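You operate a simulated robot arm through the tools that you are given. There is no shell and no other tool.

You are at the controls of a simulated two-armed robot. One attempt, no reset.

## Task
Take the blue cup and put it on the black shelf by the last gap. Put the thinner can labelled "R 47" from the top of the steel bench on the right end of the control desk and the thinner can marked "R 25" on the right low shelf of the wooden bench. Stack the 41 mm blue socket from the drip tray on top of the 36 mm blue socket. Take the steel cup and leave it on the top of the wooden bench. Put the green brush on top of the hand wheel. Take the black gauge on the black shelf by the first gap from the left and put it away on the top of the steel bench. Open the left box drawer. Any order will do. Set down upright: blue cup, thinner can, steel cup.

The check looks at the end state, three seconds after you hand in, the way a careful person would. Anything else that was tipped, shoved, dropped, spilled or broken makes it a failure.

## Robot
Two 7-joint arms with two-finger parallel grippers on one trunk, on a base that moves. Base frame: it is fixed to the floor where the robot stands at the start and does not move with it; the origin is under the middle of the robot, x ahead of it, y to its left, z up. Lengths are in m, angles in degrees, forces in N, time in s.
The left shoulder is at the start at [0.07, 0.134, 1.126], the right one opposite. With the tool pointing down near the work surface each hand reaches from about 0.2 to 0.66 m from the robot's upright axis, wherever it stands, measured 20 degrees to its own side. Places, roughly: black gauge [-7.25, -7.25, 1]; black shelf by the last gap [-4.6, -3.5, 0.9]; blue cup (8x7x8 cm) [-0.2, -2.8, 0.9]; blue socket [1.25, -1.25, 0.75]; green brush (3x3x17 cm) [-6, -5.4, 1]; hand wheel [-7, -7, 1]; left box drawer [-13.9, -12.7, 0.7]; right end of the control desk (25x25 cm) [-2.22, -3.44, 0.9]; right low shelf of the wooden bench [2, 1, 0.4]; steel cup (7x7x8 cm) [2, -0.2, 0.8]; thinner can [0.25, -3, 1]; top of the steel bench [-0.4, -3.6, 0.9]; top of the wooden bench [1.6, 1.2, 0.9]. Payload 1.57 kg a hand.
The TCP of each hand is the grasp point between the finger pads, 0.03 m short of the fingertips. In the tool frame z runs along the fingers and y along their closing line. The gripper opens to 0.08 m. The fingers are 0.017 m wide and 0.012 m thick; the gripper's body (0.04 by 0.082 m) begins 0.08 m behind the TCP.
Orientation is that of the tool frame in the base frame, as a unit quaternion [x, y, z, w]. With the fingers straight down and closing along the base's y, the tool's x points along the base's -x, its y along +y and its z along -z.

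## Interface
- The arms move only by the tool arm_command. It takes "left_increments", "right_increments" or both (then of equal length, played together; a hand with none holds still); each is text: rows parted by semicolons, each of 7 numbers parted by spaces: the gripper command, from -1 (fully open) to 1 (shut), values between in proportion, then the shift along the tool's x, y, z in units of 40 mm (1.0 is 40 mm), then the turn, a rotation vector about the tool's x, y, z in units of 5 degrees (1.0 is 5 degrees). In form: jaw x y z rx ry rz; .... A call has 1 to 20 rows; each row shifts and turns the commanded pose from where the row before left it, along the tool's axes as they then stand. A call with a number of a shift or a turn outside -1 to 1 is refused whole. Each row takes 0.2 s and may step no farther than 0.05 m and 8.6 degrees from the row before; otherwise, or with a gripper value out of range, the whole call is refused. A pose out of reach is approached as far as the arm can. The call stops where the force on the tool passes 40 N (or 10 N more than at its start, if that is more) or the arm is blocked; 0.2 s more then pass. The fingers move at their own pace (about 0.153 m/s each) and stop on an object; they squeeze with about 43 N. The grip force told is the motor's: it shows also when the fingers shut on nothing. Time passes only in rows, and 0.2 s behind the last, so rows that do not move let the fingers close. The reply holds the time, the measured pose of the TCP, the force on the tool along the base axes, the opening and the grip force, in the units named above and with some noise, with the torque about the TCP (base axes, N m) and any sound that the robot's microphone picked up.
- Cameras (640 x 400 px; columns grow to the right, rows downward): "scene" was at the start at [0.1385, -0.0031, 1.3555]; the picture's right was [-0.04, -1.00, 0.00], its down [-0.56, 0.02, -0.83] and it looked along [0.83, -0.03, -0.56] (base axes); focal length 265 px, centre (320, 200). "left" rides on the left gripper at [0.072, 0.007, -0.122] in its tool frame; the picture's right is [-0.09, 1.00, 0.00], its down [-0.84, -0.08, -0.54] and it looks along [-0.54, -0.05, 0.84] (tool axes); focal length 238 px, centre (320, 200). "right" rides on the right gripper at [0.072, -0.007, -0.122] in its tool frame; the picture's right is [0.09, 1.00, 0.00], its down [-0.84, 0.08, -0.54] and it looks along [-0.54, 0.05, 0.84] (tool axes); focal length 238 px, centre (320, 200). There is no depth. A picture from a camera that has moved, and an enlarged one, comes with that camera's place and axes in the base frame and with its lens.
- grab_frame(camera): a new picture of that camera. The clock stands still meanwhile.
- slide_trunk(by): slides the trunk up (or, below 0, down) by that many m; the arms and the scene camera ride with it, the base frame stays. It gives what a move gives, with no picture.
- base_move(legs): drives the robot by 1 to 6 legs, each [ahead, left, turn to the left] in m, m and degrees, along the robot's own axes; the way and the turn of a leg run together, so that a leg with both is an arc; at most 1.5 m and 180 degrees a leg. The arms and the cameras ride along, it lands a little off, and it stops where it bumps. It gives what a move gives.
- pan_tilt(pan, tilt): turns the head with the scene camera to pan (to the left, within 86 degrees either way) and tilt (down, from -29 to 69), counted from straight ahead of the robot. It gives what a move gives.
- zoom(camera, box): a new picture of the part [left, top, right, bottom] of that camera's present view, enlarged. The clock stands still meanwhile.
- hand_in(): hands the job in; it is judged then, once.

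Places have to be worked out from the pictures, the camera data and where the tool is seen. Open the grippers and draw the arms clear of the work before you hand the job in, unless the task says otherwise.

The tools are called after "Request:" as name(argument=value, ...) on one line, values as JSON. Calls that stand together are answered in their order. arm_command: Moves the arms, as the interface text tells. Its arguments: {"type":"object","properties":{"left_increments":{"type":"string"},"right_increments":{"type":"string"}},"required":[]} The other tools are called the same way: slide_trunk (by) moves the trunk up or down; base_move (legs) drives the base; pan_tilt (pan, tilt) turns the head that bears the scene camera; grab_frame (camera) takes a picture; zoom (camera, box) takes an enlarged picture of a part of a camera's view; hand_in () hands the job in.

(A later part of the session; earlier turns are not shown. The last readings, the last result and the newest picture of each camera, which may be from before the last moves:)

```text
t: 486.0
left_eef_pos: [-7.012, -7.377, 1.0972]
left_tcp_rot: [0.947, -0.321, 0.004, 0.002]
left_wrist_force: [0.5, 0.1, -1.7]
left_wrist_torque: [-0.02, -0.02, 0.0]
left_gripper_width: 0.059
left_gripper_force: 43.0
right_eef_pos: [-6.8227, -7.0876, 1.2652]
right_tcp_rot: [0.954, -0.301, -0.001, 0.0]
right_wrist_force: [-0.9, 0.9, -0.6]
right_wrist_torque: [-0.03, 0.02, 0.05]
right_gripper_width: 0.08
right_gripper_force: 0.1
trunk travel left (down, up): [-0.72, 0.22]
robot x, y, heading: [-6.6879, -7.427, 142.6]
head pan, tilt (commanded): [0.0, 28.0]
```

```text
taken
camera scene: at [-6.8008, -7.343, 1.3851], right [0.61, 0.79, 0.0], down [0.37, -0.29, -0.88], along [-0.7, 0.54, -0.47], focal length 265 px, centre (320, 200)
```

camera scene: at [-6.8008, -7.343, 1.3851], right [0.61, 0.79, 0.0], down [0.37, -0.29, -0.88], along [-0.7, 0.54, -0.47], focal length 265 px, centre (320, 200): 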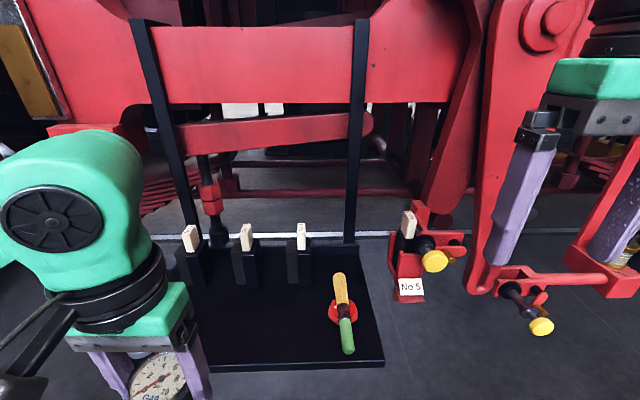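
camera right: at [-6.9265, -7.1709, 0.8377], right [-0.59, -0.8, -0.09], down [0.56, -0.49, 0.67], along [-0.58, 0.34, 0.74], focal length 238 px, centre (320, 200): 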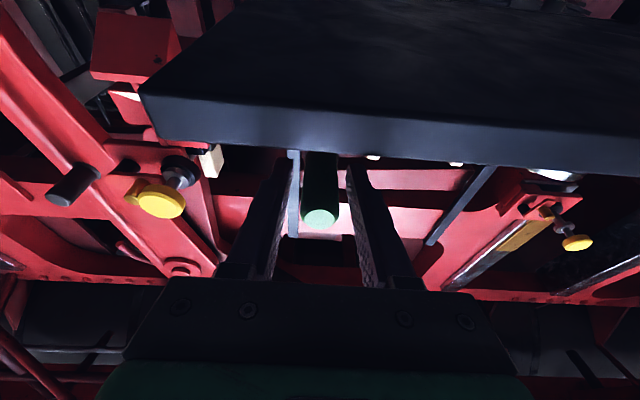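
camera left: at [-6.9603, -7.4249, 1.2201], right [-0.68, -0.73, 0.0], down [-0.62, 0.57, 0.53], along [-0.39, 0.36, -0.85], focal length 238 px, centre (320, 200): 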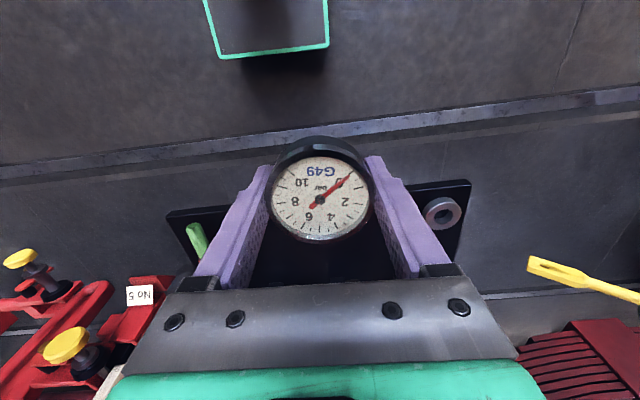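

Gauge is in hand and the brush still lies on the wheel. I'll deliver the gauge to the steel bench first: back off, turn toward the bench end of the hall, and drive along the aisle.

Request:
base_move(legs=[[-0.55, 0, 0], [0, 0, -90], [1.4, -0.2, 0], [1.4, -0.2, 0], [1.4, 0, 0]])

Request:
pan_tilt(pan=0, tilt=15)

Request:
grab_frame(camera="scene")

```text
t: 512.8
left_eef_pos: [-3.4242, -4.2917, 1.0978]
left_tcp_rot: [-0.457, 0.889, -0.001, -0.004]
left_wrist_force: [0.7, 0.5, -1.4]
left_wrist_torque: [0.0, 0.01, -0.04]
left_gripper_width: 0.0585
left_gripper_force: 43.5
right_eef_pos: [-3.1289, -4.471, 1.2667]
right_tcp_rot: [-0.477, 0.879, 0.001, 0.001]
right_wrist_force: [-1.1, 0.8, -0.2]
right_wrist_torque: [-0.02, -0.01, 0.01]
right_gripper_width: 0.0801
right_gripper_force: 0.0
trunk travel left (down, up): [-0.72, 0.22]
robot x, y, heading: [-3.4674, -4.6187, 54.7]
head pan, tilt (commanded): [0.0, 28.0]
```

```text
t: 513.6
left_eef_pos: [-3.4239, -4.291, 1.0998]
left_tcp_rot: [-0.457, 0.89, -0.002, -0.004]
left_wrist_force: [0.7, 0.8, -2.5]
left_wrist_torque: [0.01, -0.05, 0.02]
left_gripper_width: 0.0586
left_gripper_force: 43.3
right_eef_pos: [-3.128, -4.4708, 1.2667]
right_tcp_rot: [-0.478, 0.878, 0.001, 0.001]
right_wrist_force: [0.4, -0.1, -0.2]
right_wrist_torque: [-0.04, -0.01, 0.03]
right_gripper_width: 0.0803
right_gripper_force: 0.0
trunk travel left (down, up): [-0.72, 0.22]
robot x, y, heading: [-3.4621, -4.6163, 54.5]
head pan, tilt (commanded): [0.0, 15.0]
```

```text
taken
camera scene: at [-3.3822, -4.5, 1.4061], right [0.81, -0.58, 0.0], down [-0.15, -0.21, -0.97], along [0.56, 0.79, -0.26], focal length 265 px, centre (320, 200)
```

scene: 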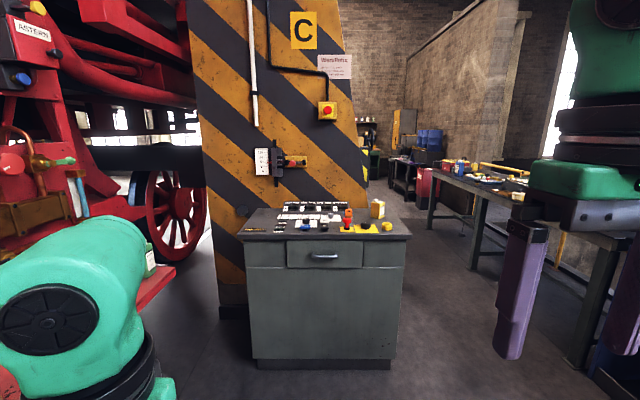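

The control desk with R47 is ahead. I look right to check the passage between desk and benches.

Request:
pan_tilt(pan=-40, tilt=22)

Request:
grab_frame(camera="scene")

```text
t: 514.6
left_eef_pos: [-3.4242, -4.2914, 1.0986]
left_tcp_rot: [-0.457, 0.889, -0.001, -0.003]
left_wrist_force: [-0.5, 0.2, -0.8]
left_wrist_torque: [0.0, 0.0, 0.01]
left_gripper_width: 0.0585
left_gripper_force: 42.7
right_eef_pos: [-3.1295, -4.4719, 1.266]
right_tcp_rot: [-0.477, 0.879, 0.001, 0.001]
right_wrist_force: [-0.3, 0.0, -0.1]
right_wrist_torque: [-0.03, -0.02, 0.0]
right_gripper_width: 0.08
right_gripper_force: 0.1
trunk travel left (down, up): [-0.72, 0.22]
robot x, y, heading: [-3.4647, -4.617, 54.7]
head pan, tilt (commanded): [-40.0, 22.0]
```

```text
taken
camera scene: at [-3.3466, -4.5528, 1.3948], right [0.25, -0.97, 0.0], down [-0.36, -0.09, -0.93], along [0.9, 0.23, -0.37], focal length 265 px, centre (320, 200)
```

scene: 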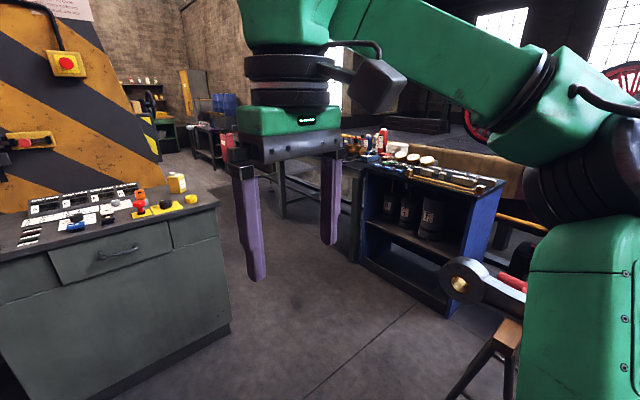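

A vise lever sticks into the aisle at s≈-0.68, i≈3.5, and the blue cabinet starts at s≈0.1. I go straight first, then sidestep right past the desk, then ahead to the bench.

Request:
base_move(legs=[[0, 0, -2], [0.9, 0.03, 0], [0, -0.92, 0], [1.45, 0, 0], [0.35, 0, 0]])

Request:
pan_tilt(pan=-60, tilt=28)

Request:
grab_frame(camera="scene")

```text
t: 532.8
left_eef_pos: [-1.0531, -2.741, 1.099]
left_tcp_rot: [-0.433, 0.901, -0.001, -0.003]
left_wrist_force: [0.1, 0.7, -2.2]
left_wrist_torque: [0.0, -0.02, 0.01]
left_gripper_width: 0.0585
left_gripper_force: 42.9
right_eef_pos: [-0.7679, -2.9366, 1.2661]
right_tcp_rot: [-0.453, 0.891, 0.002, 0.001]
right_wrist_force: [0.5, -0.1, -0.4]
right_wrist_torque: [0.0, 0.0, -0.01]
right_gripper_width: 0.08
right_gripper_force: 0.1
trunk travel left (down, up): [-0.72, 0.22]
robot x, y, heading: [-1.1109, -3.0616, 51.5]
head pan, tilt (commanded): [-40.0, 22.0]
```

```text
t: 533.6
left_eef_pos: [-1.053, -2.7386, 1.098]
left_tcp_rot: [-0.433, 0.901, -0.003, -0.003]
left_wrist_force: [0.1, -0.4, -1.4]
left_wrist_torque: [0.02, 0.03, 0.0]
left_gripper_width: 0.0588
left_gripper_force: 42.9
right_eef_pos: [-0.7672, -2.9343, 1.2667]
right_tcp_rot: [-0.452, 0.892, 0.001, 0.0]
right_wrist_force: [-0.1, -0.7, -0.5]
right_wrist_torque: [-0.01, -0.02, -0.01]
right_gripper_width: 0.08
right_gripper_force: 0.1
trunk travel left (down, up): [-0.72, 0.22]
robot x, y, heading: [-1.1126, -3.0639, 51.6]
head pan, tilt (commanded): [-60.0, 28.0]
```

```text
taken
camera scene: at [-0.9902, -3.036, 1.3851], right [-0.15, -0.99, 0.0], down [-0.46, 0.07, -0.88], along [0.87, -0.13, -0.47], focal length 265 px, centre (320, 200)
```

scene: 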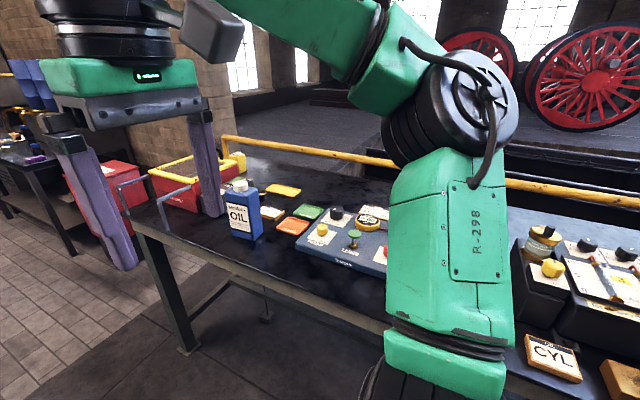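

I'm alongside the steel bench. I turn to face it and pick a free spot.

Request:
base_move(legs=[[0, 0, -89]])

Request:
pan_tilt(pan=0, tilt=32)

Request:
grab_frame(camera="scene")

Request:
grab_frame(camera="left")

```text
t: 537.8
left_eef_pos: [-0.787, -3.1189, 1.0994]
left_tcp_rot: [0.329, 0.944, 0.002, -0.004]
left_wrist_force: [-1.0, -0.2, -2.1]
left_wrist_torque: [0.01, 0.03, -0.02]
left_gripper_width: 0.0587
left_gripper_force: 43.3
right_eef_pos: [-0.9816, -3.4066, 1.2665]
right_tcp_rot: [0.306, 0.952, 0.001, 0.001]
right_wrist_force: [-0.6, -0.5, -0.2]
right_wrist_torque: [0.0, 0.0, 0.04]
right_gripper_width: 0.0802
right_gripper_force: 0.0
trunk travel left (down, up): [-0.72, 0.22]
robot x, y, heading: [-1.1112, -3.0611, -38.3]
head pan, tilt (commanded): [-60.0, 28.0]
```

```text
t: 539.1
left_eef_pos: [-0.7875, -3.1193, 1.0995]
left_tcp_rot: [0.329, 0.944, 0.003, -0.004]
left_wrist_force: [0.2, -0.2, -1.9]
left_wrist_torque: [-0.04, -0.02, -0.01]
left_gripper_width: 0.0585
left_gripper_force: 43.2
right_eef_pos: [-0.9818, -3.4065, 1.266]
right_tcp_rot: [0.306, 0.952, 0.001, 0.001]
right_wrist_force: [-0.4, -0.2, -0.3]
right_wrist_torque: [0.01, 0.02, 0.0]
right_gripper_width: 0.0798
right_gripper_force: 0.1
trunk travel left (down, up): [-0.72, 0.22]
robot x, y, heading: [-1.1088, -3.0628, -38.5]
head pan, tilt (commanded): [0.0, 32.0]
```

```text
taken
camera scene: at [-1.0019, -3.1488, 1.3788], right [-0.62, -0.79, 0.0], down [-0.42, 0.33, -0.85], along [0.67, -0.52, -0.53], focal length 265 px, centre (320, 200)
```

scene: 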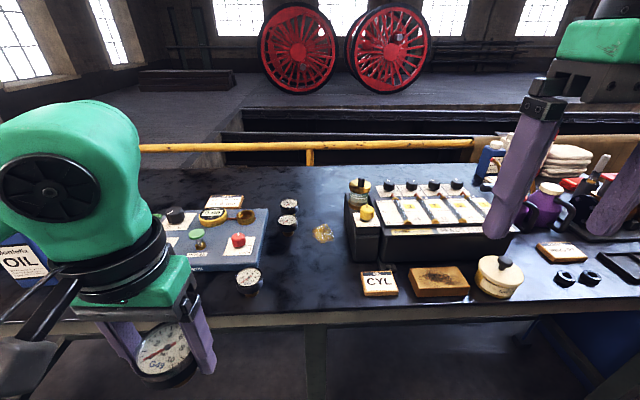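

```text
taken
camera left: at [-0.8395, -3.0696, 1.2202], right [0.69, 0.72, 0.0], down [0.61, -0.58, 0.53], along [0.39, -0.37, -0.85], focal length 238 px, centre (320, 200)
```

left: 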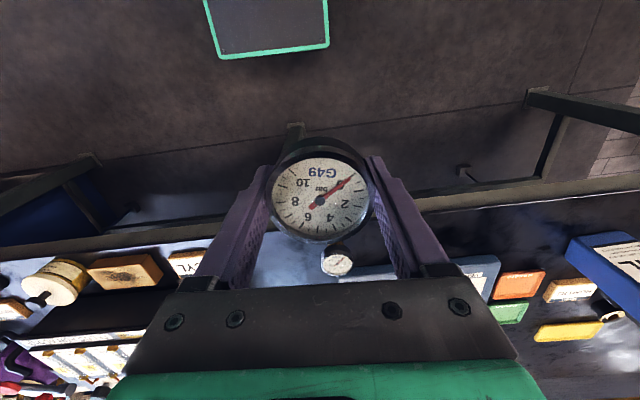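

A clear spot lies at ≈(-0.644,-3.408), between a gauge on the left and the CYL block on the right. I shift right 11 cm and ahead 8 cm.

Request:
base_move(legs=[[0.08, -0.11, 0.8]])

Request:
grab_frame(camera="scene")

Request:
zoom(camera="scene", box=[170, 180, 410, 340])

```text
t: 540.4
left_eef_pos: [-0.7887, -3.2484, 1.0993]
left_tcp_rot: [0.321, 0.947, 0.001, -0.003]
left_wrist_force: [-0.3, -0.6, -1.9]
left_wrist_torque: [-0.02, -0.01, 0.0]
left_gripper_width: 0.0585
left_gripper_force: 42.3
right_eef_pos: [-0.9794, -3.5367, 1.2664]
right_tcp_rot: [0.3, 0.954, 0.0, 0.002]
right_wrist_force: [0.0, 0.7, 0.0]
right_wrist_torque: [0.05, 0.01, 0.02]
right_gripper_width: 0.0802
right_gripper_force: 0.1
trunk travel left (down, up): [-0.72, 0.22]
robot x, y, heading: [-1.1151, -3.1954, -37.1]
head pan, tilt (commanded): [0.0, 32.0]
```

```text
taken
camera scene: at [-1.0035, -3.2802, 1.379], right [-0.61, -0.8, 0.0], down [-0.42, 0.32, -0.85], along [0.67, -0.51, -0.53], focal length 265 px, centre (320, 200)
```

scene: 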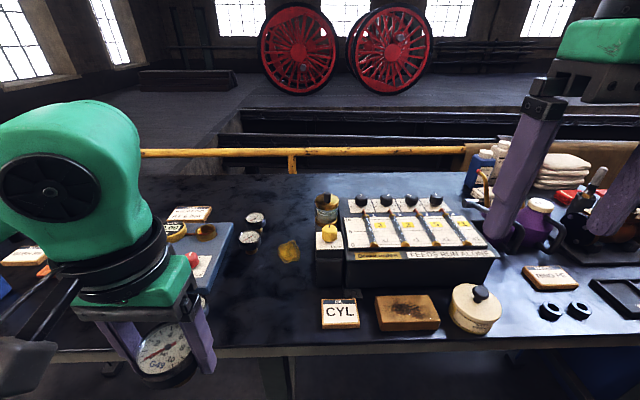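

```text
2.50 times, centred on (290, 260) of scene
camera zoom: at [-1.0035, -3.2802, 1.379], right [-0.61, -0.8, 0.0], down [-0.42, 0.32, -0.85], along [0.67, -0.51, -0.53], focal length 664 px, centre (395, 50)
```

zoom: 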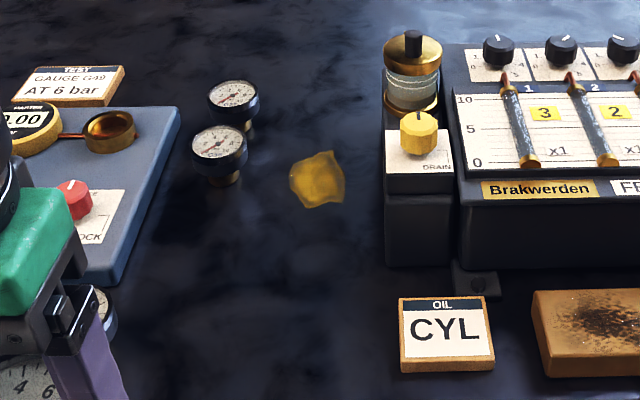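

I move the gauge above the spot and look.

Request:
arm_command(left_increments="1 -0.883 -0.161 0 0 0 0; 1 -0.883 -0.161 0 0 0 0; 1 -0.883 -0.161 0 0 0 0; 1 -0.883 -0.161 0 0 0 0; 1 -0.883 -0.161 0 0 0 0; 1 -0.883 -0.161 0 0 0 0; 1 0 0 0.9 0 0 0; 1 0 0 0.9 0 0 0; 1 0 0 0.9 0 0 0; 1 0 0 0 0 0 0")

Request:
grab_frame(camera="scene")

Request:
grab_frame(camera="left")

```text
t: 542.6
left_eef_pos: [-0.6459, -3.408, 0.9882]
left_tcp_rot: [0.321, 0.947, 0.002, -0.004]
left_wrist_force: [-0.1, -0.5, -2.9]
left_wrist_torque: [-0.01, -0.03, 0.02]
left_gripper_width: 0.0586
left_gripper_force: 42.9
right_eef_pos: [-0.9788, -3.5393, 1.2652]
right_tcp_rot: [0.3, 0.954, 0.001, 0.002]
right_wrist_force: [-0.3, 0.2, 0.7]
right_wrist_torque: [-0.01, 0.07, 0.0]
right_gripper_width: 0.0799
right_gripper_force: 0.2
trunk travel left (down, up): [-0.72, 0.22]
robot x, y, heading: [-1.1148, -3.199, -37.2]
head pan, tilt (commanded): [0.0, 32.0]
```

```text
taken
camera scene: at [-1.0036, -3.2823, 1.3788], right [-0.61, -0.8, 0.0], down [-0.42, 0.32, -0.85], along [0.67, -0.51, -0.53], focal length 265 px, centre (320, 200)
```

scene: 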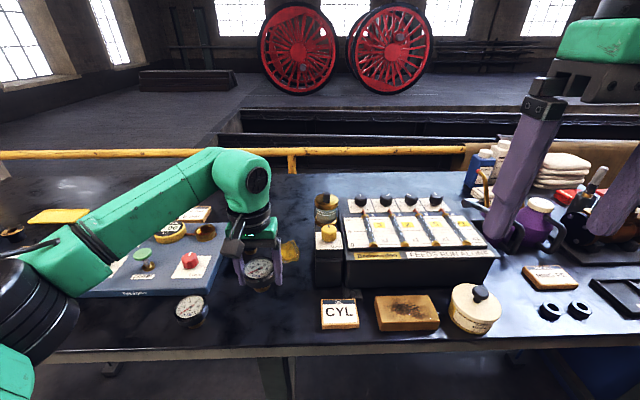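

```text
taken
camera left: at [-0.6984, -3.3596, 1.1098], right [0.68, 0.73, 0.0], down [0.62, -0.57, 0.53], along [0.39, -0.36, -0.84], focal length 238 px, centre (320, 200)
```

left: 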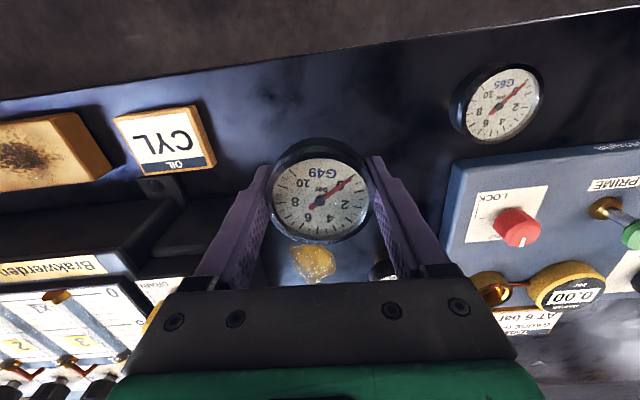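

Clear all round. I lower to just above the bench then feel for contact.

Request:
arm_command(left_increments="1 0 0 0.6 0 0 0; 1 0 0 0.6 0 0 0; 1 0 0 0.5 0 0 0; 1 0 0 0 0 0 0")

Request:
arm_command(left_increments="1 0 0 0.08 0 0 0; 1 0 0 0.08 0 0 0; 1 0 0 0 0 0 0")

Request:
arm_command(left_increments="1 0 0 0.08 0 0 0; 1 0 0 0 0 0 0")

Request:
arm_command(left_increments="1 0 0 0.08 0 0 0; 1 0 0 0 0 0 0")

```text
t: 543.6
left_eef_pos: [-0.6466, -3.4076, 0.9206]
left_tcp_rot: [0.321, 0.947, 0.002, -0.004]
left_wrist_force: [0.4, -1.1, -2.5]
left_wrist_torque: [-0.04, 0.0, -0.02]
left_gripper_width: 0.0585
left_gripper_force: 43.6
right_eef_pos: [-0.9803, -3.5401, 1.2658]
right_tcp_rot: [0.3, 0.954, 0.001, 0.001]
right_wrist_force: [-0.5, 0.3, 0.6]
right_wrist_torque: [-0.02, -0.01, -0.01]
right_gripper_width: 0.0801
right_gripper_force: 0.0
trunk travel left (down, up): [-0.72, 0.22]
robot x, y, heading: [-1.1142, -3.1986, -37.3]
head pan, tilt (commanded): [0.0, 32.0]
```

```text
t: 544.4
left_eef_pos: [-0.6463, -3.4083, 0.9135]
left_tcp_rot: [0.321, 0.947, 0.002, -0.004]
left_wrist_force: [0.4, -0.2, -1.5]
left_wrist_torque: [0.0, -0.03, -0.02]
left_gripper_width: 0.0584
left_gripper_force: 42.7
right_eef_pos: [-0.9781, -3.5388, 1.266]
right_tcp_rot: [0.3, 0.954, 0.0, 0.001]
right_wrist_force: [0.4, 0.6, 0.2]
right_wrist_torque: [0.02, 0.03, -0.01]
right_gripper_width: 0.0797
right_gripper_force: 0.0
trunk travel left (down, up): [-0.72, 0.22]
robot x, y, heading: [-1.1173, -3.1992, -37.2]
head pan, tilt (commanded): [0.0, 32.0]
```

```text
t: 545.0
left_eef_pos: [-0.6461, -3.4075, 0.9111]
left_tcp_rot: [0.321, 0.947, 0.002, -0.004]
left_wrist_force: [-0.3, -0.8, -2.5]
left_wrist_torque: [0.0, 0.03, -0.01]
left_gripper_width: 0.0587
left_gripper_force: 42.9
right_eef_pos: [-0.9796, -3.5383, 1.266]
right_tcp_rot: [0.3, 0.954, 0.001, 0.001]
right_wrist_force: [0.0, 0.4, -0.1]
right_wrist_torque: [0.03, 0.03, 0.0]
right_gripper_width: 0.0799
right_gripper_force: 0.1
trunk travel left (down, up): [-0.72, 0.22]
robot x, y, heading: [-1.1113, -3.2, -37.4]
head pan, tilt (commanded): [0.0, 32.0]
```

```text
t: 545.6
left_eef_pos: [-0.6455, -3.4081, 0.9085]
left_tcp_rot: [0.321, 0.947, 0.002, -0.004]
left_wrist_force: [0.1, 0.2, -2.1]
left_wrist_torque: [0.02, 0.0, 0.01]
left_gripper_width: 0.0587
left_gripper_force: 43.2
right_eef_pos: [-0.9793, -3.5396, 1.2672]
right_tcp_rot: [0.3, 0.954, 0.001, 0.001]
right_wrist_force: [0.1, 1.1, 0.4]
right_wrist_torque: [0.01, 0.0, -0.01]
right_gripper_width: 0.0799
right_gripper_force: 0.1
trunk travel left (down, up): [-0.72, 0.22]
robot x, y, heading: [-1.1146, -3.1941, -37.3]
head pan, tilt (commanded): [0.0, 32.0]
```

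Continuing in 3 mm steps.

Request:
arm_command(left_increments="1 0 0 0.08 0 0 0; 1 0 0 0 0 0 0")

Request:
arm_command(left_increments="1 0 0 0.08 0 0 0; 1 0 0 0 0 0 0")

Request:
arm_command(left_increments="1 0 0 0.08 0 0 0; 1 0 0 0 0 0 0")

Request:
zoom(camera="scene", box=[210, 200, 330, 320])

```text
t: 546.2
left_eef_pos: [-0.6465, -3.4078, 0.9055]
left_tcp_rot: [0.321, 0.947, 0.002, -0.004]
left_wrist_force: [0.8, 1.0, -2.1]
left_wrist_torque: [-0.01, -0.03, -0.02]
left_gripper_width: 0.0584
left_gripper_force: 43.6
right_eef_pos: [-0.9801, -3.54, 1.2658]
right_tcp_rot: [0.3, 0.954, 0.0, 0.002]
right_wrist_force: [-0.7, -0.1, -0.2]
right_wrist_torque: [0.02, 0.0, 0.01]
right_gripper_width: 0.0801
right_gripper_force: 0.0
trunk travel left (down, up): [-0.72, 0.22]
robot x, y, heading: [-1.1177, -3.1969, -37.4]
head pan, tilt (commanded): [0.0, 32.0]
```

```text
t: 546.8
left_eef_pos: [-0.646, -3.4073, 0.9009]
left_tcp_rot: [0.321, 0.947, 0.002, -0.004]
left_wrist_force: [-1.1, -0.4, -1.6]
left_wrist_torque: [-0.06, -0.02, -0.01]
left_gripper_width: 0.0588
left_gripper_force: 43.0
right_eef_pos: [-0.9795, -3.5395, 1.2664]
right_tcp_rot: [0.3, 0.954, 0.001, 0.001]
right_wrist_force: [-0.2, 0.6, -0.7]
right_wrist_torque: [0.0, -0.02, -0.01]
right_gripper_width: 0.0798
right_gripper_force: 0.1
trunk travel left (down, up): [-0.72, 0.22]
robot x, y, heading: [-1.1133, -3.1958, -37.4]
head pan, tilt (commanded): [0.0, 32.0]
```

```text
t: 547.4
left_eef_pos: [-0.6458, -3.4071, 0.899]
left_tcp_rot: [0.322, 0.947, 0.001, -0.004]
left_wrist_force: [1.3, 0.4, 3.8]
left_wrist_torque: [0.03, 0.03, 0.01]
left_gripper_width: 0.0586
left_gripper_force: 43.0
right_eef_pos: [-0.9803, -3.5398, 1.2661]
right_tcp_rot: [0.3, 0.954, 0.001, 0.003]
right_wrist_force: [-0.4, -0.1, 0.9]
right_wrist_torque: [-0.02, 0.04, -0.02]
right_gripper_width: 0.0798
right_gripper_force: 0.2
trunk travel left (down, up): [-0.72, 0.22]
robot x, y, heading: [-1.115, -3.1974, -37.2]
head pan, tilt (commanded): [0.0, 32.0]
```

```text
3.33 times, centred on (270, 260) of scene
camera zoom: at [-1.0039, -3.2823, 1.379], right [-0.61, -0.8, 0.0], down [-0.42, 0.32, -0.85], along [0.67, -0.51, -0.53], focal length 885 px, centre (487, 0)
```

zoom: 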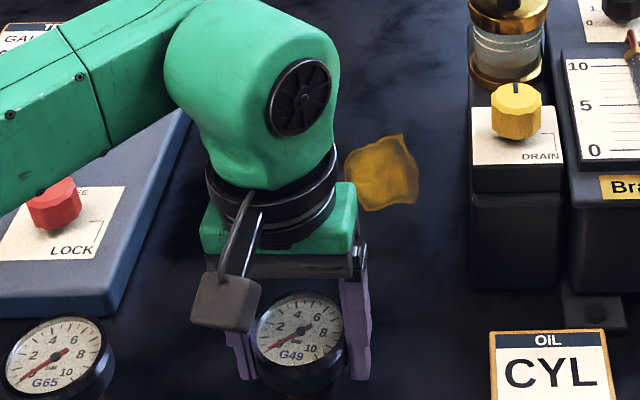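

Contact at 0.899. I open and rise straight up.

Request:
arm_command(left_increments="0.3 0 0 0 0 0 0; -0.5 0 0 0 0 0 0; -1 0 0 0 0 0 0; -1 0 0 0 0 0 0; -1 0 0 -0.4 0 0 0; -1 0 0 -0.7 0 0 0; -1 0 0 -0.9 0 0 0; -1 0 0 -0.9 0 0 0; -1 0 0 -0.9 0 0 0; -1 0 0 -0.9 0 0 0; -1 0 0 0 0 0 0")

Request:
grab_frame(camera="left")

Request:
grab_frame(camera="scene")

```text
t: 549.8
left_eef_pos: [-0.6448, -3.4092, 1.0869]
left_tcp_rot: [0.321, 0.947, 0.001, -0.004]
left_wrist_force: [-0.6, 0.9, 0.4]
left_wrist_torque: [-0.02, 0.02, 0.0]
left_gripper_width: 0.08
left_gripper_force: 0.0
right_eef_pos: [-0.9794, -3.5403, 1.2666]
right_tcp_rot: [0.3, 0.954, 0.0, 0.001]
right_wrist_force: [0.3, 0.3, -0.9]
right_wrist_torque: [-0.02, 0.01, 0.01]
right_gripper_width: 0.0799
right_gripper_force: 0.1
trunk travel left (down, up): [-0.72, 0.22]
robot x, y, heading: [-1.1151, -3.198, -37.5]
head pan, tilt (commanded): [0.0, 32.0]
```

```text
taken
camera left: at [-0.6977, -3.3604, 1.2085], right [0.68, 0.73, 0.0], down [0.62, -0.57, 0.53], along [0.39, -0.36, -0.85], focal length 238 px, centre (320, 200)
```

left: 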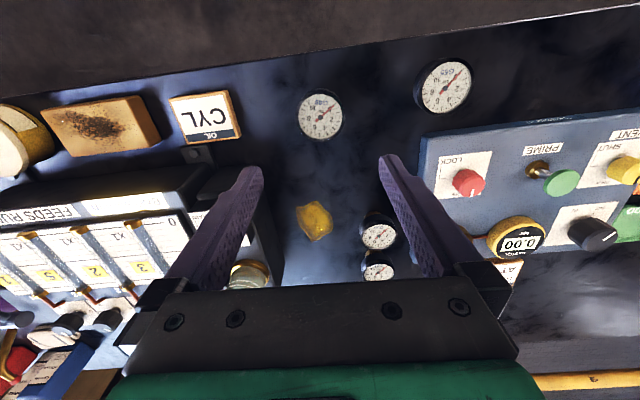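

```text
taken
camera scene: at [-1.0033, -3.2825, 1.3788], right [-0.61, -0.8, 0.0], down [-0.42, 0.32, -0.85], along [0.67, -0.51, -0.53], focal length 265 px, centre (320, 200)
```

scene: 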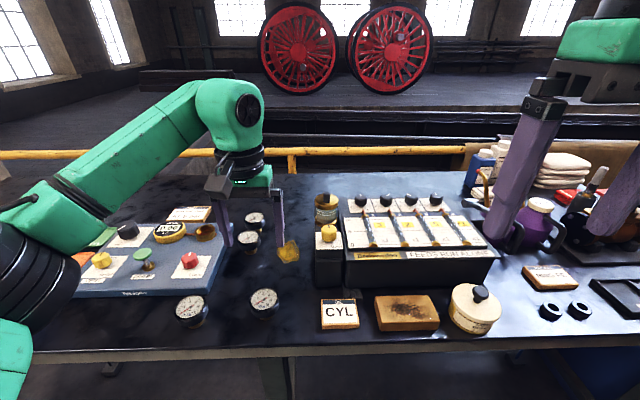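

Gauge G49 stands on the steel bench. Now the last job: the left box drawer near (-13.9,-12.7). I retract the left hand, turn down the aisle and drive.

Request:
arm_command(left_increments="-1 0.85 0.1 -0.3 0 0 0; -1 0.85 0.1 -0.3 0 0 0; -1 0.85 0.1 -0.3 0 0 0; -1 0.85 0.1 -0.3 0 0 0; -1 0.85 0.1 -0.3 0 0 0; -1 0.6 0.1 0 0 0 0; -1 0 0 0 0 0 0")

Request:
base_move(legs=[[0, 0, -90], [1.45, -0.05, 0], [0.15, -0.75, 0], [1.5, 0, 0], [1.5, 0, 0]])

Request:
pan_tilt(pan=0, tilt=10)

Request:
grab_frame(camera="scene")

```text
t: 551.4
left_eef_pos: [-0.7837, -3.272, 1.1477]
left_tcp_rot: [0.321, 0.947, 0.002, -0.004]
left_wrist_force: [-0.3, 0.7, -0.5]
left_wrist_torque: [0.0, -0.03, 0.0]
left_gripper_width: 0.0799
left_gripper_force: 0.0
right_eef_pos: [-0.9792, -3.5402, 1.266]
right_tcp_rot: [0.3, 0.954, 0.0, 0.001]
right_wrist_force: [0.5, 0.0, -0.4]
right_wrist_torque: [-0.04, -0.03, -0.01]
right_gripper_width: 0.08
right_gripper_force: 0.0
trunk travel left (down, up): [-0.72, 0.22]
robot x, y, heading: [-1.1117, -3.2004, -37.6]
head pan, tilt (commanded): [0.0, 32.0]
```

```text
t: 580.3
left_eef_pos: [-4.7336, -6.6111, 1.1471]
left_tcp_rot: [0.908, 0.419, 0.004, -0.001]
left_wrist_force: [0.3, 0.5, 0.7]
left_wrist_torque: [0.0, 0.04, 0.0]
left_gripper_width: 0.08
left_gripper_force: 0.0
right_eef_pos: [-4.9899, -6.4013, 1.2673]
right_tcp_rot: [0.899, 0.439, 0.0, 0.001]
right_wrist_force: [-0.1, 0.2, 0.4]
right_wrist_torque: [-0.03, 0.0, 0.02]
right_gripper_width: 0.0801
right_gripper_force: 0.0
trunk travel left (down, up): [-0.72, 0.22]
robot x, y, heading: [-4.6408, -6.2851, -130.0]
head pan, tilt (commanded): [0.0, 32.0]
```

```text
t: 581.2
left_eef_pos: [-4.7334, -6.6113, 1.148]
left_tcp_rot: [0.908, 0.419, 0.004, -0.001]
left_wrist_force: [0.1, -0.7, 0.2]
left_wrist_torque: [0.01, 0.02, 0.02]
left_gripper_width: 0.0803
left_gripper_force: 0.0
right_eef_pos: [-4.9905, -6.402, 1.2665]
right_tcp_rot: [0.899, 0.439, -0.002, 0.002]
right_wrist_force: [-0.3, -0.4, 0.0]
right_wrist_torque: [-0.01, -0.01, 0.04]
right_gripper_width: 0.08
right_gripper_force: 0.1
trunk travel left (down, up): [-0.72, 0.22]
robot x, y, heading: [-4.6426, -6.2853, -130.3]
head pan, tilt (commanded): [0.0, 10.0]
```

```text
taken
camera scene: at [-4.7353, -6.3933, 1.4142], right [-0.76, 0.65, 0.0], down [0.11, 0.13, -0.98], along [-0.64, -0.75, -0.17], focal length 265 px, centre (320, 200)
```

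scene: 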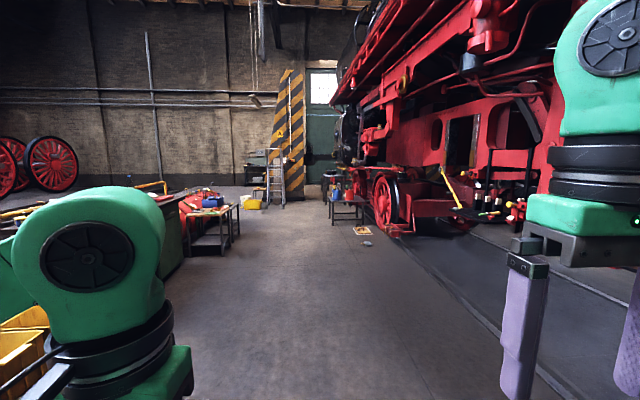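

The aisle continues toward a striped pillar and green door. I straighten heading and drive on 4.5 m.

Request:
base_move(legs=[[0, 0, 2.9], [1.5, 0.05, 0], [1.5, 0, 0], [1.5, 0, 0]])

Request:
pan_tilt(pan=-25, tilt=8)

Request:
grab_frame(camera="scene")

```text
refused: leg 2 is longer than a leg can be; nothing moved
```

```text
t: 582.1
left_eef_pos: [-4.7334, -6.6108, 1.1491]
left_tcp_rot: [0.908, 0.419, 0.004, -0.002]
left_wrist_force: [-1.4, 0.1, 0.7]
left_wrist_torque: [-0.03, 0.0, 0.02]
left_gripper_width: 0.0797
left_gripper_force: 0.1
right_eef_pos: [-4.9904, -6.4017, 1.2663]
right_tcp_rot: [0.898, 0.44, -0.001, 0.001]
right_wrist_force: [0.0, 0.8, 0.7]
right_wrist_torque: [0.02, 0.0, -0.01]
right_gripper_width: 0.0799
right_gripper_force: 0.1
trunk travel left (down, up): [-0.72, 0.22]
robot x, y, heading: [-4.6409, -6.2833, -130.5]
head pan, tilt (commanded): [-25.0, 8.0]
```

```text
taken
camera scene: at [-4.7591, -6.3611, 1.4175], right [-0.42, 0.91, 0.0], down [0.13, 0.06, -0.99], along [-0.9, -0.41, -0.14], focal length 265 px, centre (320, 200)
```

scene: 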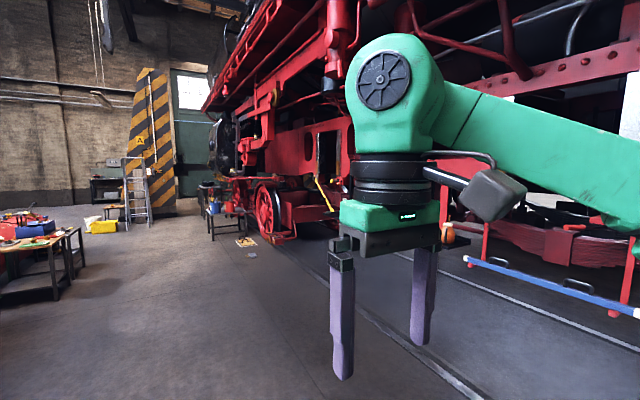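

The leg was slightly too long; I drive with shorter legs.

Request:
base_move(legs=[[0, 0, 3], [1.45, 0.05, 0], [1.45, 0, 0], [1.45, 0, 0]])

Request:
pan_tilt(pan=-20, tilt=8)

Request:
grab_frame(camera="scene")

```text
t: 603.3
left_eef_pos: [-7.3154, -10.1072, 1.1476]
left_tcp_rot: [0.898, 0.44, 0.004, -0.001]
left_wrist_force: [0.2, -0.7, 0.1]
left_wrist_torque: [0.0, 0.02, -0.02]
left_gripper_width: 0.0799
left_gripper_force: 0.3
right_eef_pos: [-7.5828, -9.9108, 1.2658]
right_tcp_rot: [0.887, 0.462, -0.001, 0.001]
right_wrist_force: [0.3, -0.1, 0.7]
right_wrist_torque: [-0.03, -0.02, -0.02]
right_gripper_width: 0.0799
right_gripper_force: 0.0
trunk travel left (down, up): [-0.72, 0.22]
robot x, y, heading: [-7.2412, -9.7781, -127.6]
head pan, tilt (commanded): [-25.0, 8.0]
```

```text
t: 604.0
left_eef_pos: [-7.3156, -10.1083, 1.1475]
left_tcp_rot: [0.898, 0.44, 0.004, -0.001]
left_wrist_force: [-0.7, 0.3, -0.4]
left_wrist_torque: [0.01, 0.02, 0.0]
left_gripper_width: 0.0797
left_gripper_force: 0.0
right_eef_pos: [-7.5816, -9.9101, 1.2663]
right_tcp_rot: [0.887, 0.462, -0.001, 0.001]
right_wrist_force: [-0.2, 0.1, 0.1]
right_wrist_torque: [0.01, 0.01, -0.01]
right_gripper_width: 0.08
right_gripper_force: 0.0
trunk travel left (down, up): [-0.72, 0.22]
robot x, y, heading: [-7.2389, -9.7798, -127.3]
head pan, tilt (commanded): [-20.0, 8.0]
```

```text
taken
camera scene: at [-7.3489, -9.8662, 1.4175], right [-0.54, 0.84, 0.0], down [0.12, 0.07, -0.99], along [-0.84, -0.53, -0.14], focal length 265 px, centre (320, 200)
```

scene: 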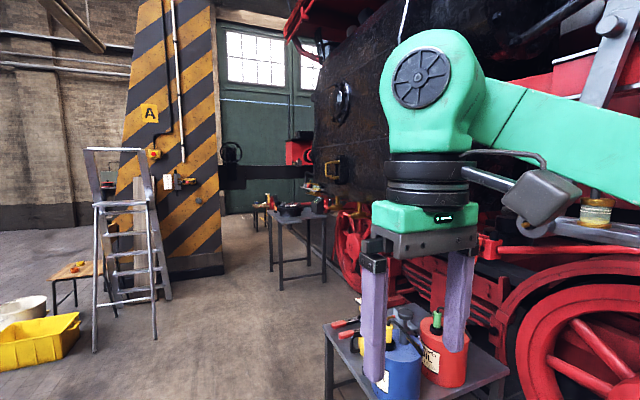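

I'm near the locomotive's front end; the drawer should be beyond it to the right. I advance 1.6 m and look that way.

Request:
base_move(legs=[[1.4, -0.1, 0]])

Request:
pan_tilt(pan=-35, tilt=12)

Request:
grab_frame(camera="scene")

Request:
pan_tilt(pan=0, tilt=15)

Request:
grab_frame(camera="scene")

```text
t: 611.0
left_eef_pos: [-8.2489, -11.1531, 1.1485]
left_tcp_rot: [0.899, 0.438, 0.004, -0.001]
left_wrist_force: [-0.5, -0.8, -0.5]
left_wrist_torque: [0.02, -0.02, -0.02]
left_gripper_width: 0.0799
left_gripper_force: 0.1
right_eef_pos: [-8.5146, -10.9548, 1.2671]
right_tcp_rot: [0.888, 0.459, -0.002, 0.002]
right_wrist_force: [0.3, -0.1, -0.7]
right_wrist_torque: [0.05, -0.01, -0.01]
right_gripper_width: 0.0799
right_gripper_force: 0.0
trunk travel left (down, up): [-0.72, 0.22]
robot x, y, heading: [-8.1727, -10.828, -127.7]
head pan, tilt (commanded): [-20.0, 8.0]
```

```text
t: 611.7
left_eef_pos: [-8.2496, -11.1539, 1.1475]
left_tcp_rot: [0.899, 0.439, 0.005, -0.001]
left_wrist_force: [-0.1, 0.2, 0.1]
left_wrist_torque: [0.01, 0.0, -0.05]
left_gripper_width: 0.08
left_gripper_force: 0.0
right_eef_pos: [-8.5142, -10.9558, 1.2666]
right_tcp_rot: [0.888, 0.459, -0.001, 0.002]
right_wrist_force: [0.2, 0.1, -0.4]
right_wrist_torque: [-0.01, -0.03, 0.0]
right_gripper_width: 0.08
right_gripper_force: 0.0
trunk travel left (down, up): [-0.72, 0.22]
robot x, y, heading: [-8.1732, -10.8221, -127.8]
head pan, tilt (commanded): [-35.0, 12.0]
```

```text
taken
camera scene: at [-8.2923, -10.8908, 1.4111], right [-0.3, 0.95, 0.0], down [0.2, 0.06, -0.98], along [-0.93, -0.29, -0.21], focal length 265 px, centre (320, 200)
```

scene: 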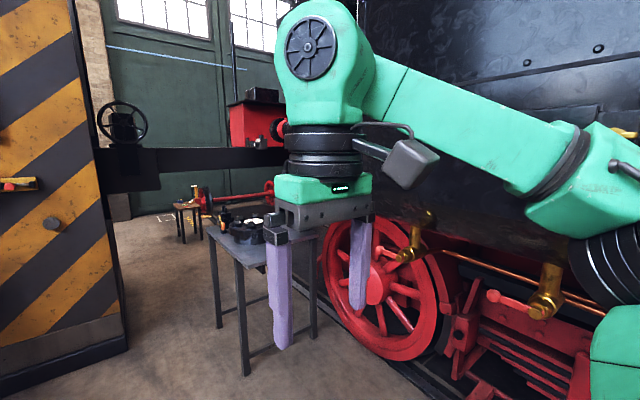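

```text
t: 612.8
left_eef_pos: [-8.2503, -11.1533, 1.1487]
left_tcp_rot: [0.899, 0.438, 0.004, -0.001]
left_wrist_force: [0.7, 0.3, 0.4]
left_wrist_torque: [0.0, 0.01, 0.01]
left_gripper_width: 0.08
left_gripper_force: 0.1
right_eef_pos: [-8.5139, -10.9566, 1.2663]
right_tcp_rot: [0.888, 0.459, -0.001, 0.002]
right_wrist_force: [0.0, 0.8, -0.6]
right_wrist_torque: [0.0, 0.04, 0.01]
right_gripper_width: 0.08
right_gripper_force: 0.1
trunk travel left (down, up): [-0.72, 0.22]
robot x, y, heading: [-8.1693, -10.8271, -127.9]
head pan, tilt (commanded): [0.0, 15.0]
```

```text
taken
camera scene: at [-8.2604, -10.9367, 1.4062], right [-0.79, 0.61, 0.0], down [0.16, 0.2, -0.97], along [-0.59, -0.76, -0.26], focal length 265 px, centre (320, 200)
```

scene: 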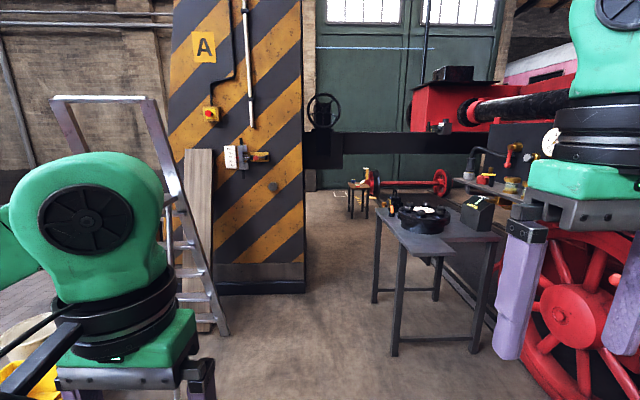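

The way on lies through a ~0.6 m gap between pillar A and a small table. I'll pass sideways, facing the locomotive so my elbows line up with the travel direction. First turn and move to just before the gap.

Request:
base_move(legs=[[0, 0, -89.5], [0, 1.0, 0]])

Request:
pan_tilt(pan=60, tilt=28)

Request:
grab_frame(camera="scene")

Request:
pan_tilt(pan=10, tilt=28)

Request:
grab_frame(camera="scene")

```text
t: 621.8
left_eef_pos: [-9.1133, -11.5463, 1.1482]
left_tcp_rot: [0.946, -0.324, 0.003, 0.002]
left_wrist_force: [-0.1, 0.2, -0.6]
left_wrist_torque: [-0.02, 0.0, 0.04]
left_gripper_width: 0.0799
left_gripper_force: 0.2
right_eef_pos: [-8.9172, -11.2811, 1.266]
right_tcp_rot: [0.953, -0.302, -0.002, -0.001]
right_wrist_force: [0.7, -0.9, -0.1]
right_wrist_torque: [0.01, -0.05, -0.01]
right_gripper_width: 0.0799
right_gripper_force: 0.1
trunk travel left (down, up): [-0.72, 0.22]
robot x, y, heading: [-8.7861, -11.6233, 142.4]
head pan, tilt (commanded): [0.0, 15.0]
```

```text
t: 623.1
left_eef_pos: [-9.1146, -11.5471, 1.1488]
left_tcp_rot: [0.946, -0.324, 0.004, 0.002]
left_wrist_force: [0.8, -0.1, 0.4]
left_wrist_torque: [-0.01, -0.03, 0.01]
left_gripper_width: 0.0799
left_gripper_force: 0.0
right_eef_pos: [-8.9188, -11.2812, 1.2664]
right_tcp_rot: [0.953, -0.302, -0.002, 0.001]
right_wrist_force: [-0.8, -0.9, 0.2]
right_wrist_torque: [0.03, 0.0, -0.01]
right_gripper_width: 0.08
right_gripper_force: 0.1
trunk travel left (down, up): [-0.72, 0.22]
robot x, y, heading: [-8.7851, -11.6248, 142.4]
head pan, tilt (commanded): [60.0, 28.0]
```

```text
taken
camera scene: at [-8.909, -11.6269, 1.3852], right [-0.38, 0.92, 0.0], down [0.43, 0.18, -0.88], along [-0.82, -0.34, -0.47], focal length 265 px, centre (320, 200)
```

scene: 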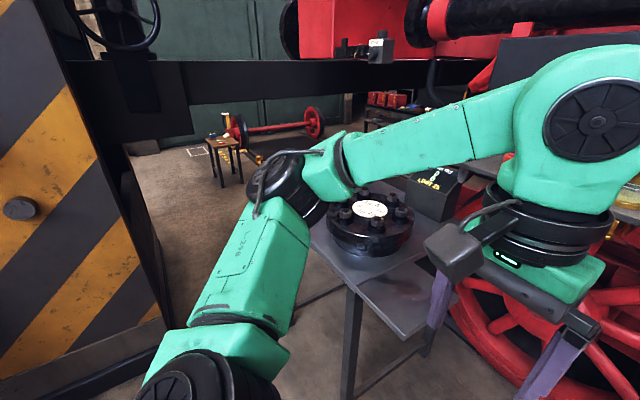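

```text
t: 624.3
left_eef_pos: [-9.1153, -11.5473, 1.1484]
left_tcp_rot: [0.946, -0.325, 0.004, 0.003]
left_wrist_force: [0.2, 0.8, -0.1]
left_wrist_torque: [0.01, 0.01, -0.03]
left_gripper_width: 0.08
left_gripper_force: 0.1
right_eef_pos: [-8.9194, -11.2819, 1.2668]
right_tcp_rot: [0.954, -0.301, -0.002, 0.001]
right_wrist_force: [0.0, -1.0, 0.5]
right_wrist_torque: [-0.03, 0.03, -0.05]
right_gripper_width: 0.0799
right_gripper_force: 0.0
trunk travel left (down, up): [-0.72, 0.22]
robot x, y, heading: [-8.7838, -11.6211, 142.6]
head pan, tilt (commanded): [10.0, 28.0]
```

```text
taken
camera scene: at [-8.9056, -11.55, 1.3851], right [0.46, 0.89, 0.0], down [0.42, -0.22, -0.88], along [-0.78, 0.41, -0.47], focal length 265 px, centre (320, 200)
```

scene: 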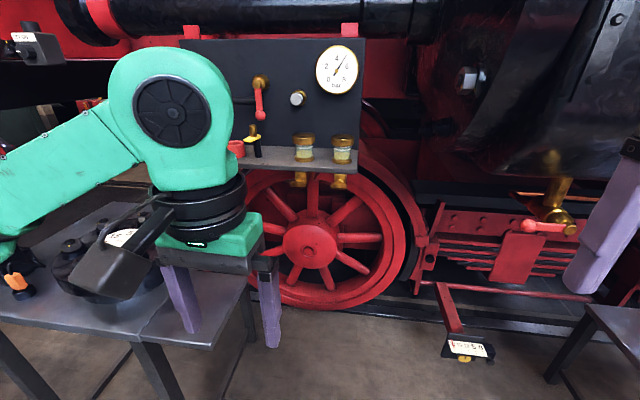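

A black barrier beam (z≈1.2–1.3) crosses beyond the gap, so I look for another route left of pillar A. I go back and look that way.

Request:
base_move(legs=[[0, -1.3, 0], [0, 0, 90]])

Request:
pan_tilt(pan=30, tilt=12)

Request:
grab_frame(camera="scene")

Request:
pan_tilt(pan=-5, tilt=8)

Request:
grab_frame(camera="scene")

```text
t: 634.6
left_eef_pos: [-8.0634, -10.9213, 1.1486]
left_tcp_rot: [0.901, 0.433, 0.004, -0.002]
left_wrist_force: [0.0, 0.3, 0.1]
left_wrist_torque: [0.01, 0.0, 0.03]
left_gripper_width: 0.0798
left_gripper_force: 0.1
right_eef_pos: [-8.3277, -10.7196, 1.2661]
right_tcp_rot: [0.891, 0.454, -0.001, 0.002]
right_wrist_force: [-0.5, 0.0, 0.3]
right_wrist_torque: [-0.01, 0.0, 0.01]
right_gripper_width: 0.0799
right_gripper_force: 0.1
trunk travel left (down, up): [-0.72, 0.22]
robot x, y, heading: [-7.984, -10.5929, -128.6]
head pan, tilt (commanded): [10.0, 28.0]
```

```text
t: 635.5
left_eef_pos: [-8.0639, -10.9214, 1.1479]
left_tcp_rot: [0.901, 0.433, 0.004, -0.001]
left_wrist_force: [0.2, -0.1, 0.1]
left_wrist_torque: [-0.02, -0.02, 0.01]
left_gripper_width: 0.0799
left_gripper_force: 0.0
right_eef_pos: [-8.327, -10.719, 1.2663]
right_tcp_rot: [0.892, 0.453, -0.001, 0.002]
right_wrist_force: [0.2, -0.8, -0.7]
right_wrist_torque: [0.01, 0.0, 0.01]
right_gripper_width: 0.0798
right_gripper_force: 0.0
trunk travel left (down, up): [-0.72, 0.22]
robot x, y, heading: [-7.9842, -10.5926, -128.5]
head pan, tilt (commanded): [30.0, 12.0]
```

```text
taken
camera scene: at [-8.0285, -10.7236, 1.411], right [-0.99, 0.15, 0.0], down [0.03, 0.21, -0.98], along [-0.15, -0.97, -0.21], focal length 265 px, centre (320, 200)
```

scene: 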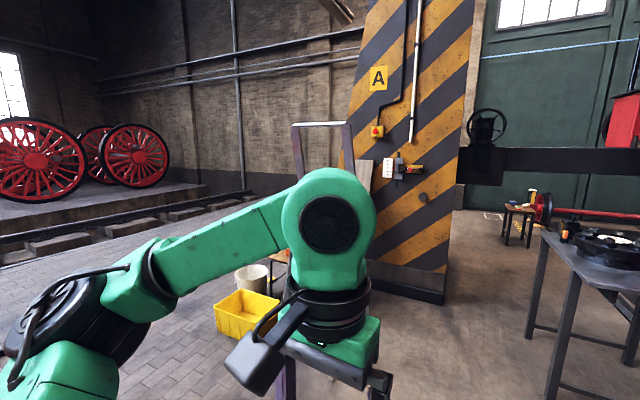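

```text
t: 636.5
left_eef_pos: [-8.065, -10.9218, 1.1485]
left_tcp_rot: [0.901, 0.434, 0.003, -0.002]
left_wrist_force: [-0.4, 0.3, -0.1]
left_wrist_torque: [-0.01, 0.01, 0.02]
left_gripper_width: 0.0799
left_gripper_force: 0.1
right_eef_pos: [-8.3272, -10.72, 1.2669]
right_tcp_rot: [0.891, 0.454, -0.001, 0.002]
right_wrist_force: [-0.1, 0.0, -0.1]
right_wrist_torque: [0.0, -0.01, 0.02]
right_gripper_width: 0.0802
right_gripper_force: 0.1
trunk travel left (down, up): [-0.72, 0.22]
robot x, y, heading: [-7.983, -10.5944, -128.5]
head pan, tilt (commanded): [-5.0, 8.0]
```

```text
taken
camera scene: at [-8.0783, -10.6986, 1.4175], right [-0.73, 0.69, 0.0], down [0.1, 0.1, -0.99], along [-0.68, -0.72, -0.14], focal length 265 px, centre (320, 200)
```

scene: 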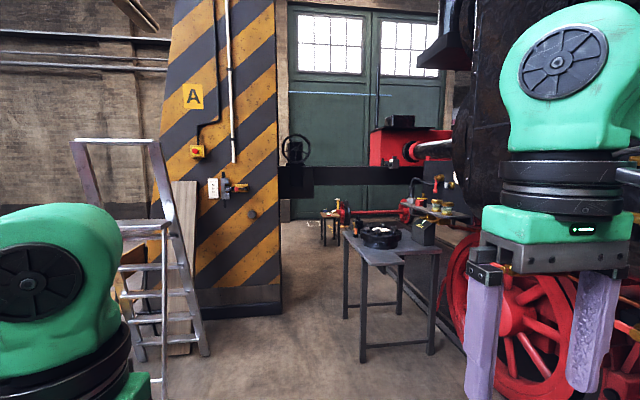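

Beyond the pillar on its left there's open floor. I sidestep left ~2.4 m (past bin and ladder) and look ahead.

Request:
base_move(legs=[[0.1, 1.2, 1], [0, 1.2, 0]])

Request:
pan_tilt(pan=0, tilt=15)

Request:
grab_frame(camera="scene")

Request:
pan_tilt(pan=-50, tilt=12)

Request:
grab_frame(camera="scene")

```text
t: 644.2
left_eef_pos: [-7.0761, -11.8166, 1.1472]
left_tcp_rot: [0.865, 0.502, 0.003, -0.002]
left_wrist_force: [0.6, -0.3, -0.7]
left_wrist_torque: [0.07, 0.03, 0.0]
left_gripper_width: 0.0801
left_gripper_force: 0.2
right_eef_pos: [-7.3666, -11.6593, 1.2653]
right_tcp_rot: [0.853, 0.522, 0.0, 0.001]
right_wrist_force: [0.5, 0.1, 0.2]
right_wrist_torque: [0.02, -0.01, -0.02]
right_gripper_width: 0.0799
right_gripper_force: 0.1
trunk travel left (down, up): [-0.72, 0.22]
robot x, y, heading: [-7.0482, -11.478, -119.6]
head pan, tilt (commanded): [-5.0, 8.0]
stopped in leg 2: the robot was blocked; the commanded pose is now the measured one
```

```text
t: 644.9
left_eef_pos: [-7.0778, -11.816, 1.1474]
left_tcp_rot: [0.865, 0.501, 0.003, -0.001]
left_wrist_force: [0.1, 0.8, 0.6]
left_wrist_torque: [-0.04, -0.02, -0.01]
left_gripper_width: 0.0801
left_gripper_force: 0.1
right_eef_pos: [-7.367, -11.6588, 1.2664]
right_tcp_rot: [0.853, 0.522, -0.001, 0.001]
right_wrist_force: [-0.3, 0.0, 0.1]
right_wrist_torque: [0.01, -0.04, -0.01]
right_gripper_width: 0.0802
right_gripper_force: 0.0
trunk travel left (down, up): [-0.72, 0.22]
robot x, y, heading: [-7.0458, -11.4745, -119.4]
head pan, tilt (commanded): [0.0, 15.0]
```

```text
taken
camera scene: at [-7.1191, -11.6034, 1.4062], right [-0.87, 0.49, 0.0], down [0.13, 0.23, -0.97], along [-0.48, -0.84, -0.26], focal length 265 px, centre (320, 200)
```

scene: 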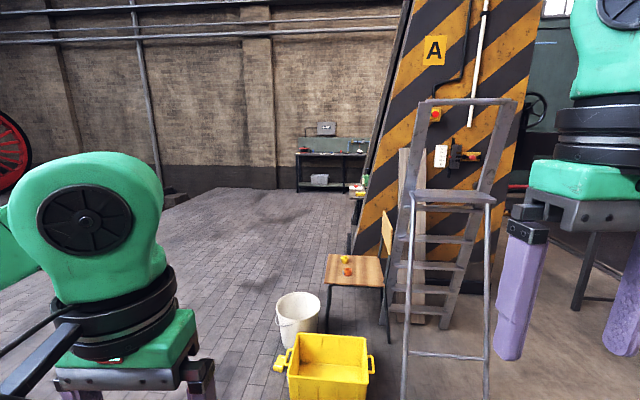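

```text
t: 646.0
left_eef_pos: [-7.0778, -11.8152, 1.1487]
left_tcp_rot: [0.865, 0.502, 0.003, -0.002]
left_wrist_force: [0.0, 0.3, 0.3]
left_wrist_torque: [0.01, -0.01, -0.01]
left_gripper_width: 0.0801
left_gripper_force: 0.2
right_eef_pos: [-7.3685, -11.6577, 1.2656]
right_tcp_rot: [0.853, 0.521, 0.0, 0.002]
right_wrist_force: [0.4, -0.4, -0.3]
right_wrist_torque: [0.0, 0.02, -0.01]
right_gripper_width: 0.0801
right_gripper_force: 0.1
trunk travel left (down, up): [-0.72, 0.22]
robot x, y, heading: [-7.0492, -11.4799, -119.7]
head pan, tilt (commanded): [-50.0, 12.0]
```

```text
taken
camera scene: at [-7.1649, -11.5388, 1.4111], right [-0.18, 0.98, 0.0], down [0.2, 0.04, -0.98], along [-0.96, -0.18, -0.21], focal length 265 px, centre (320, 200)
```

scene: 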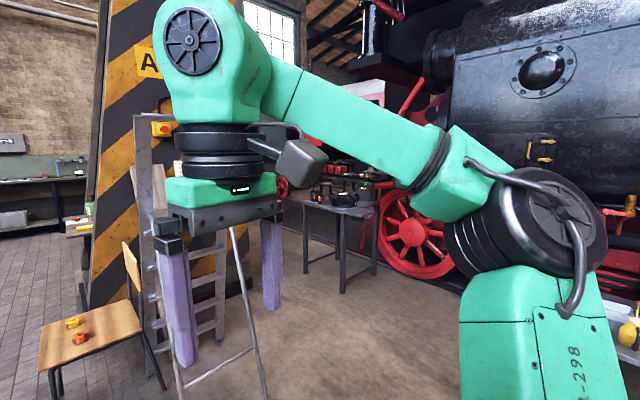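

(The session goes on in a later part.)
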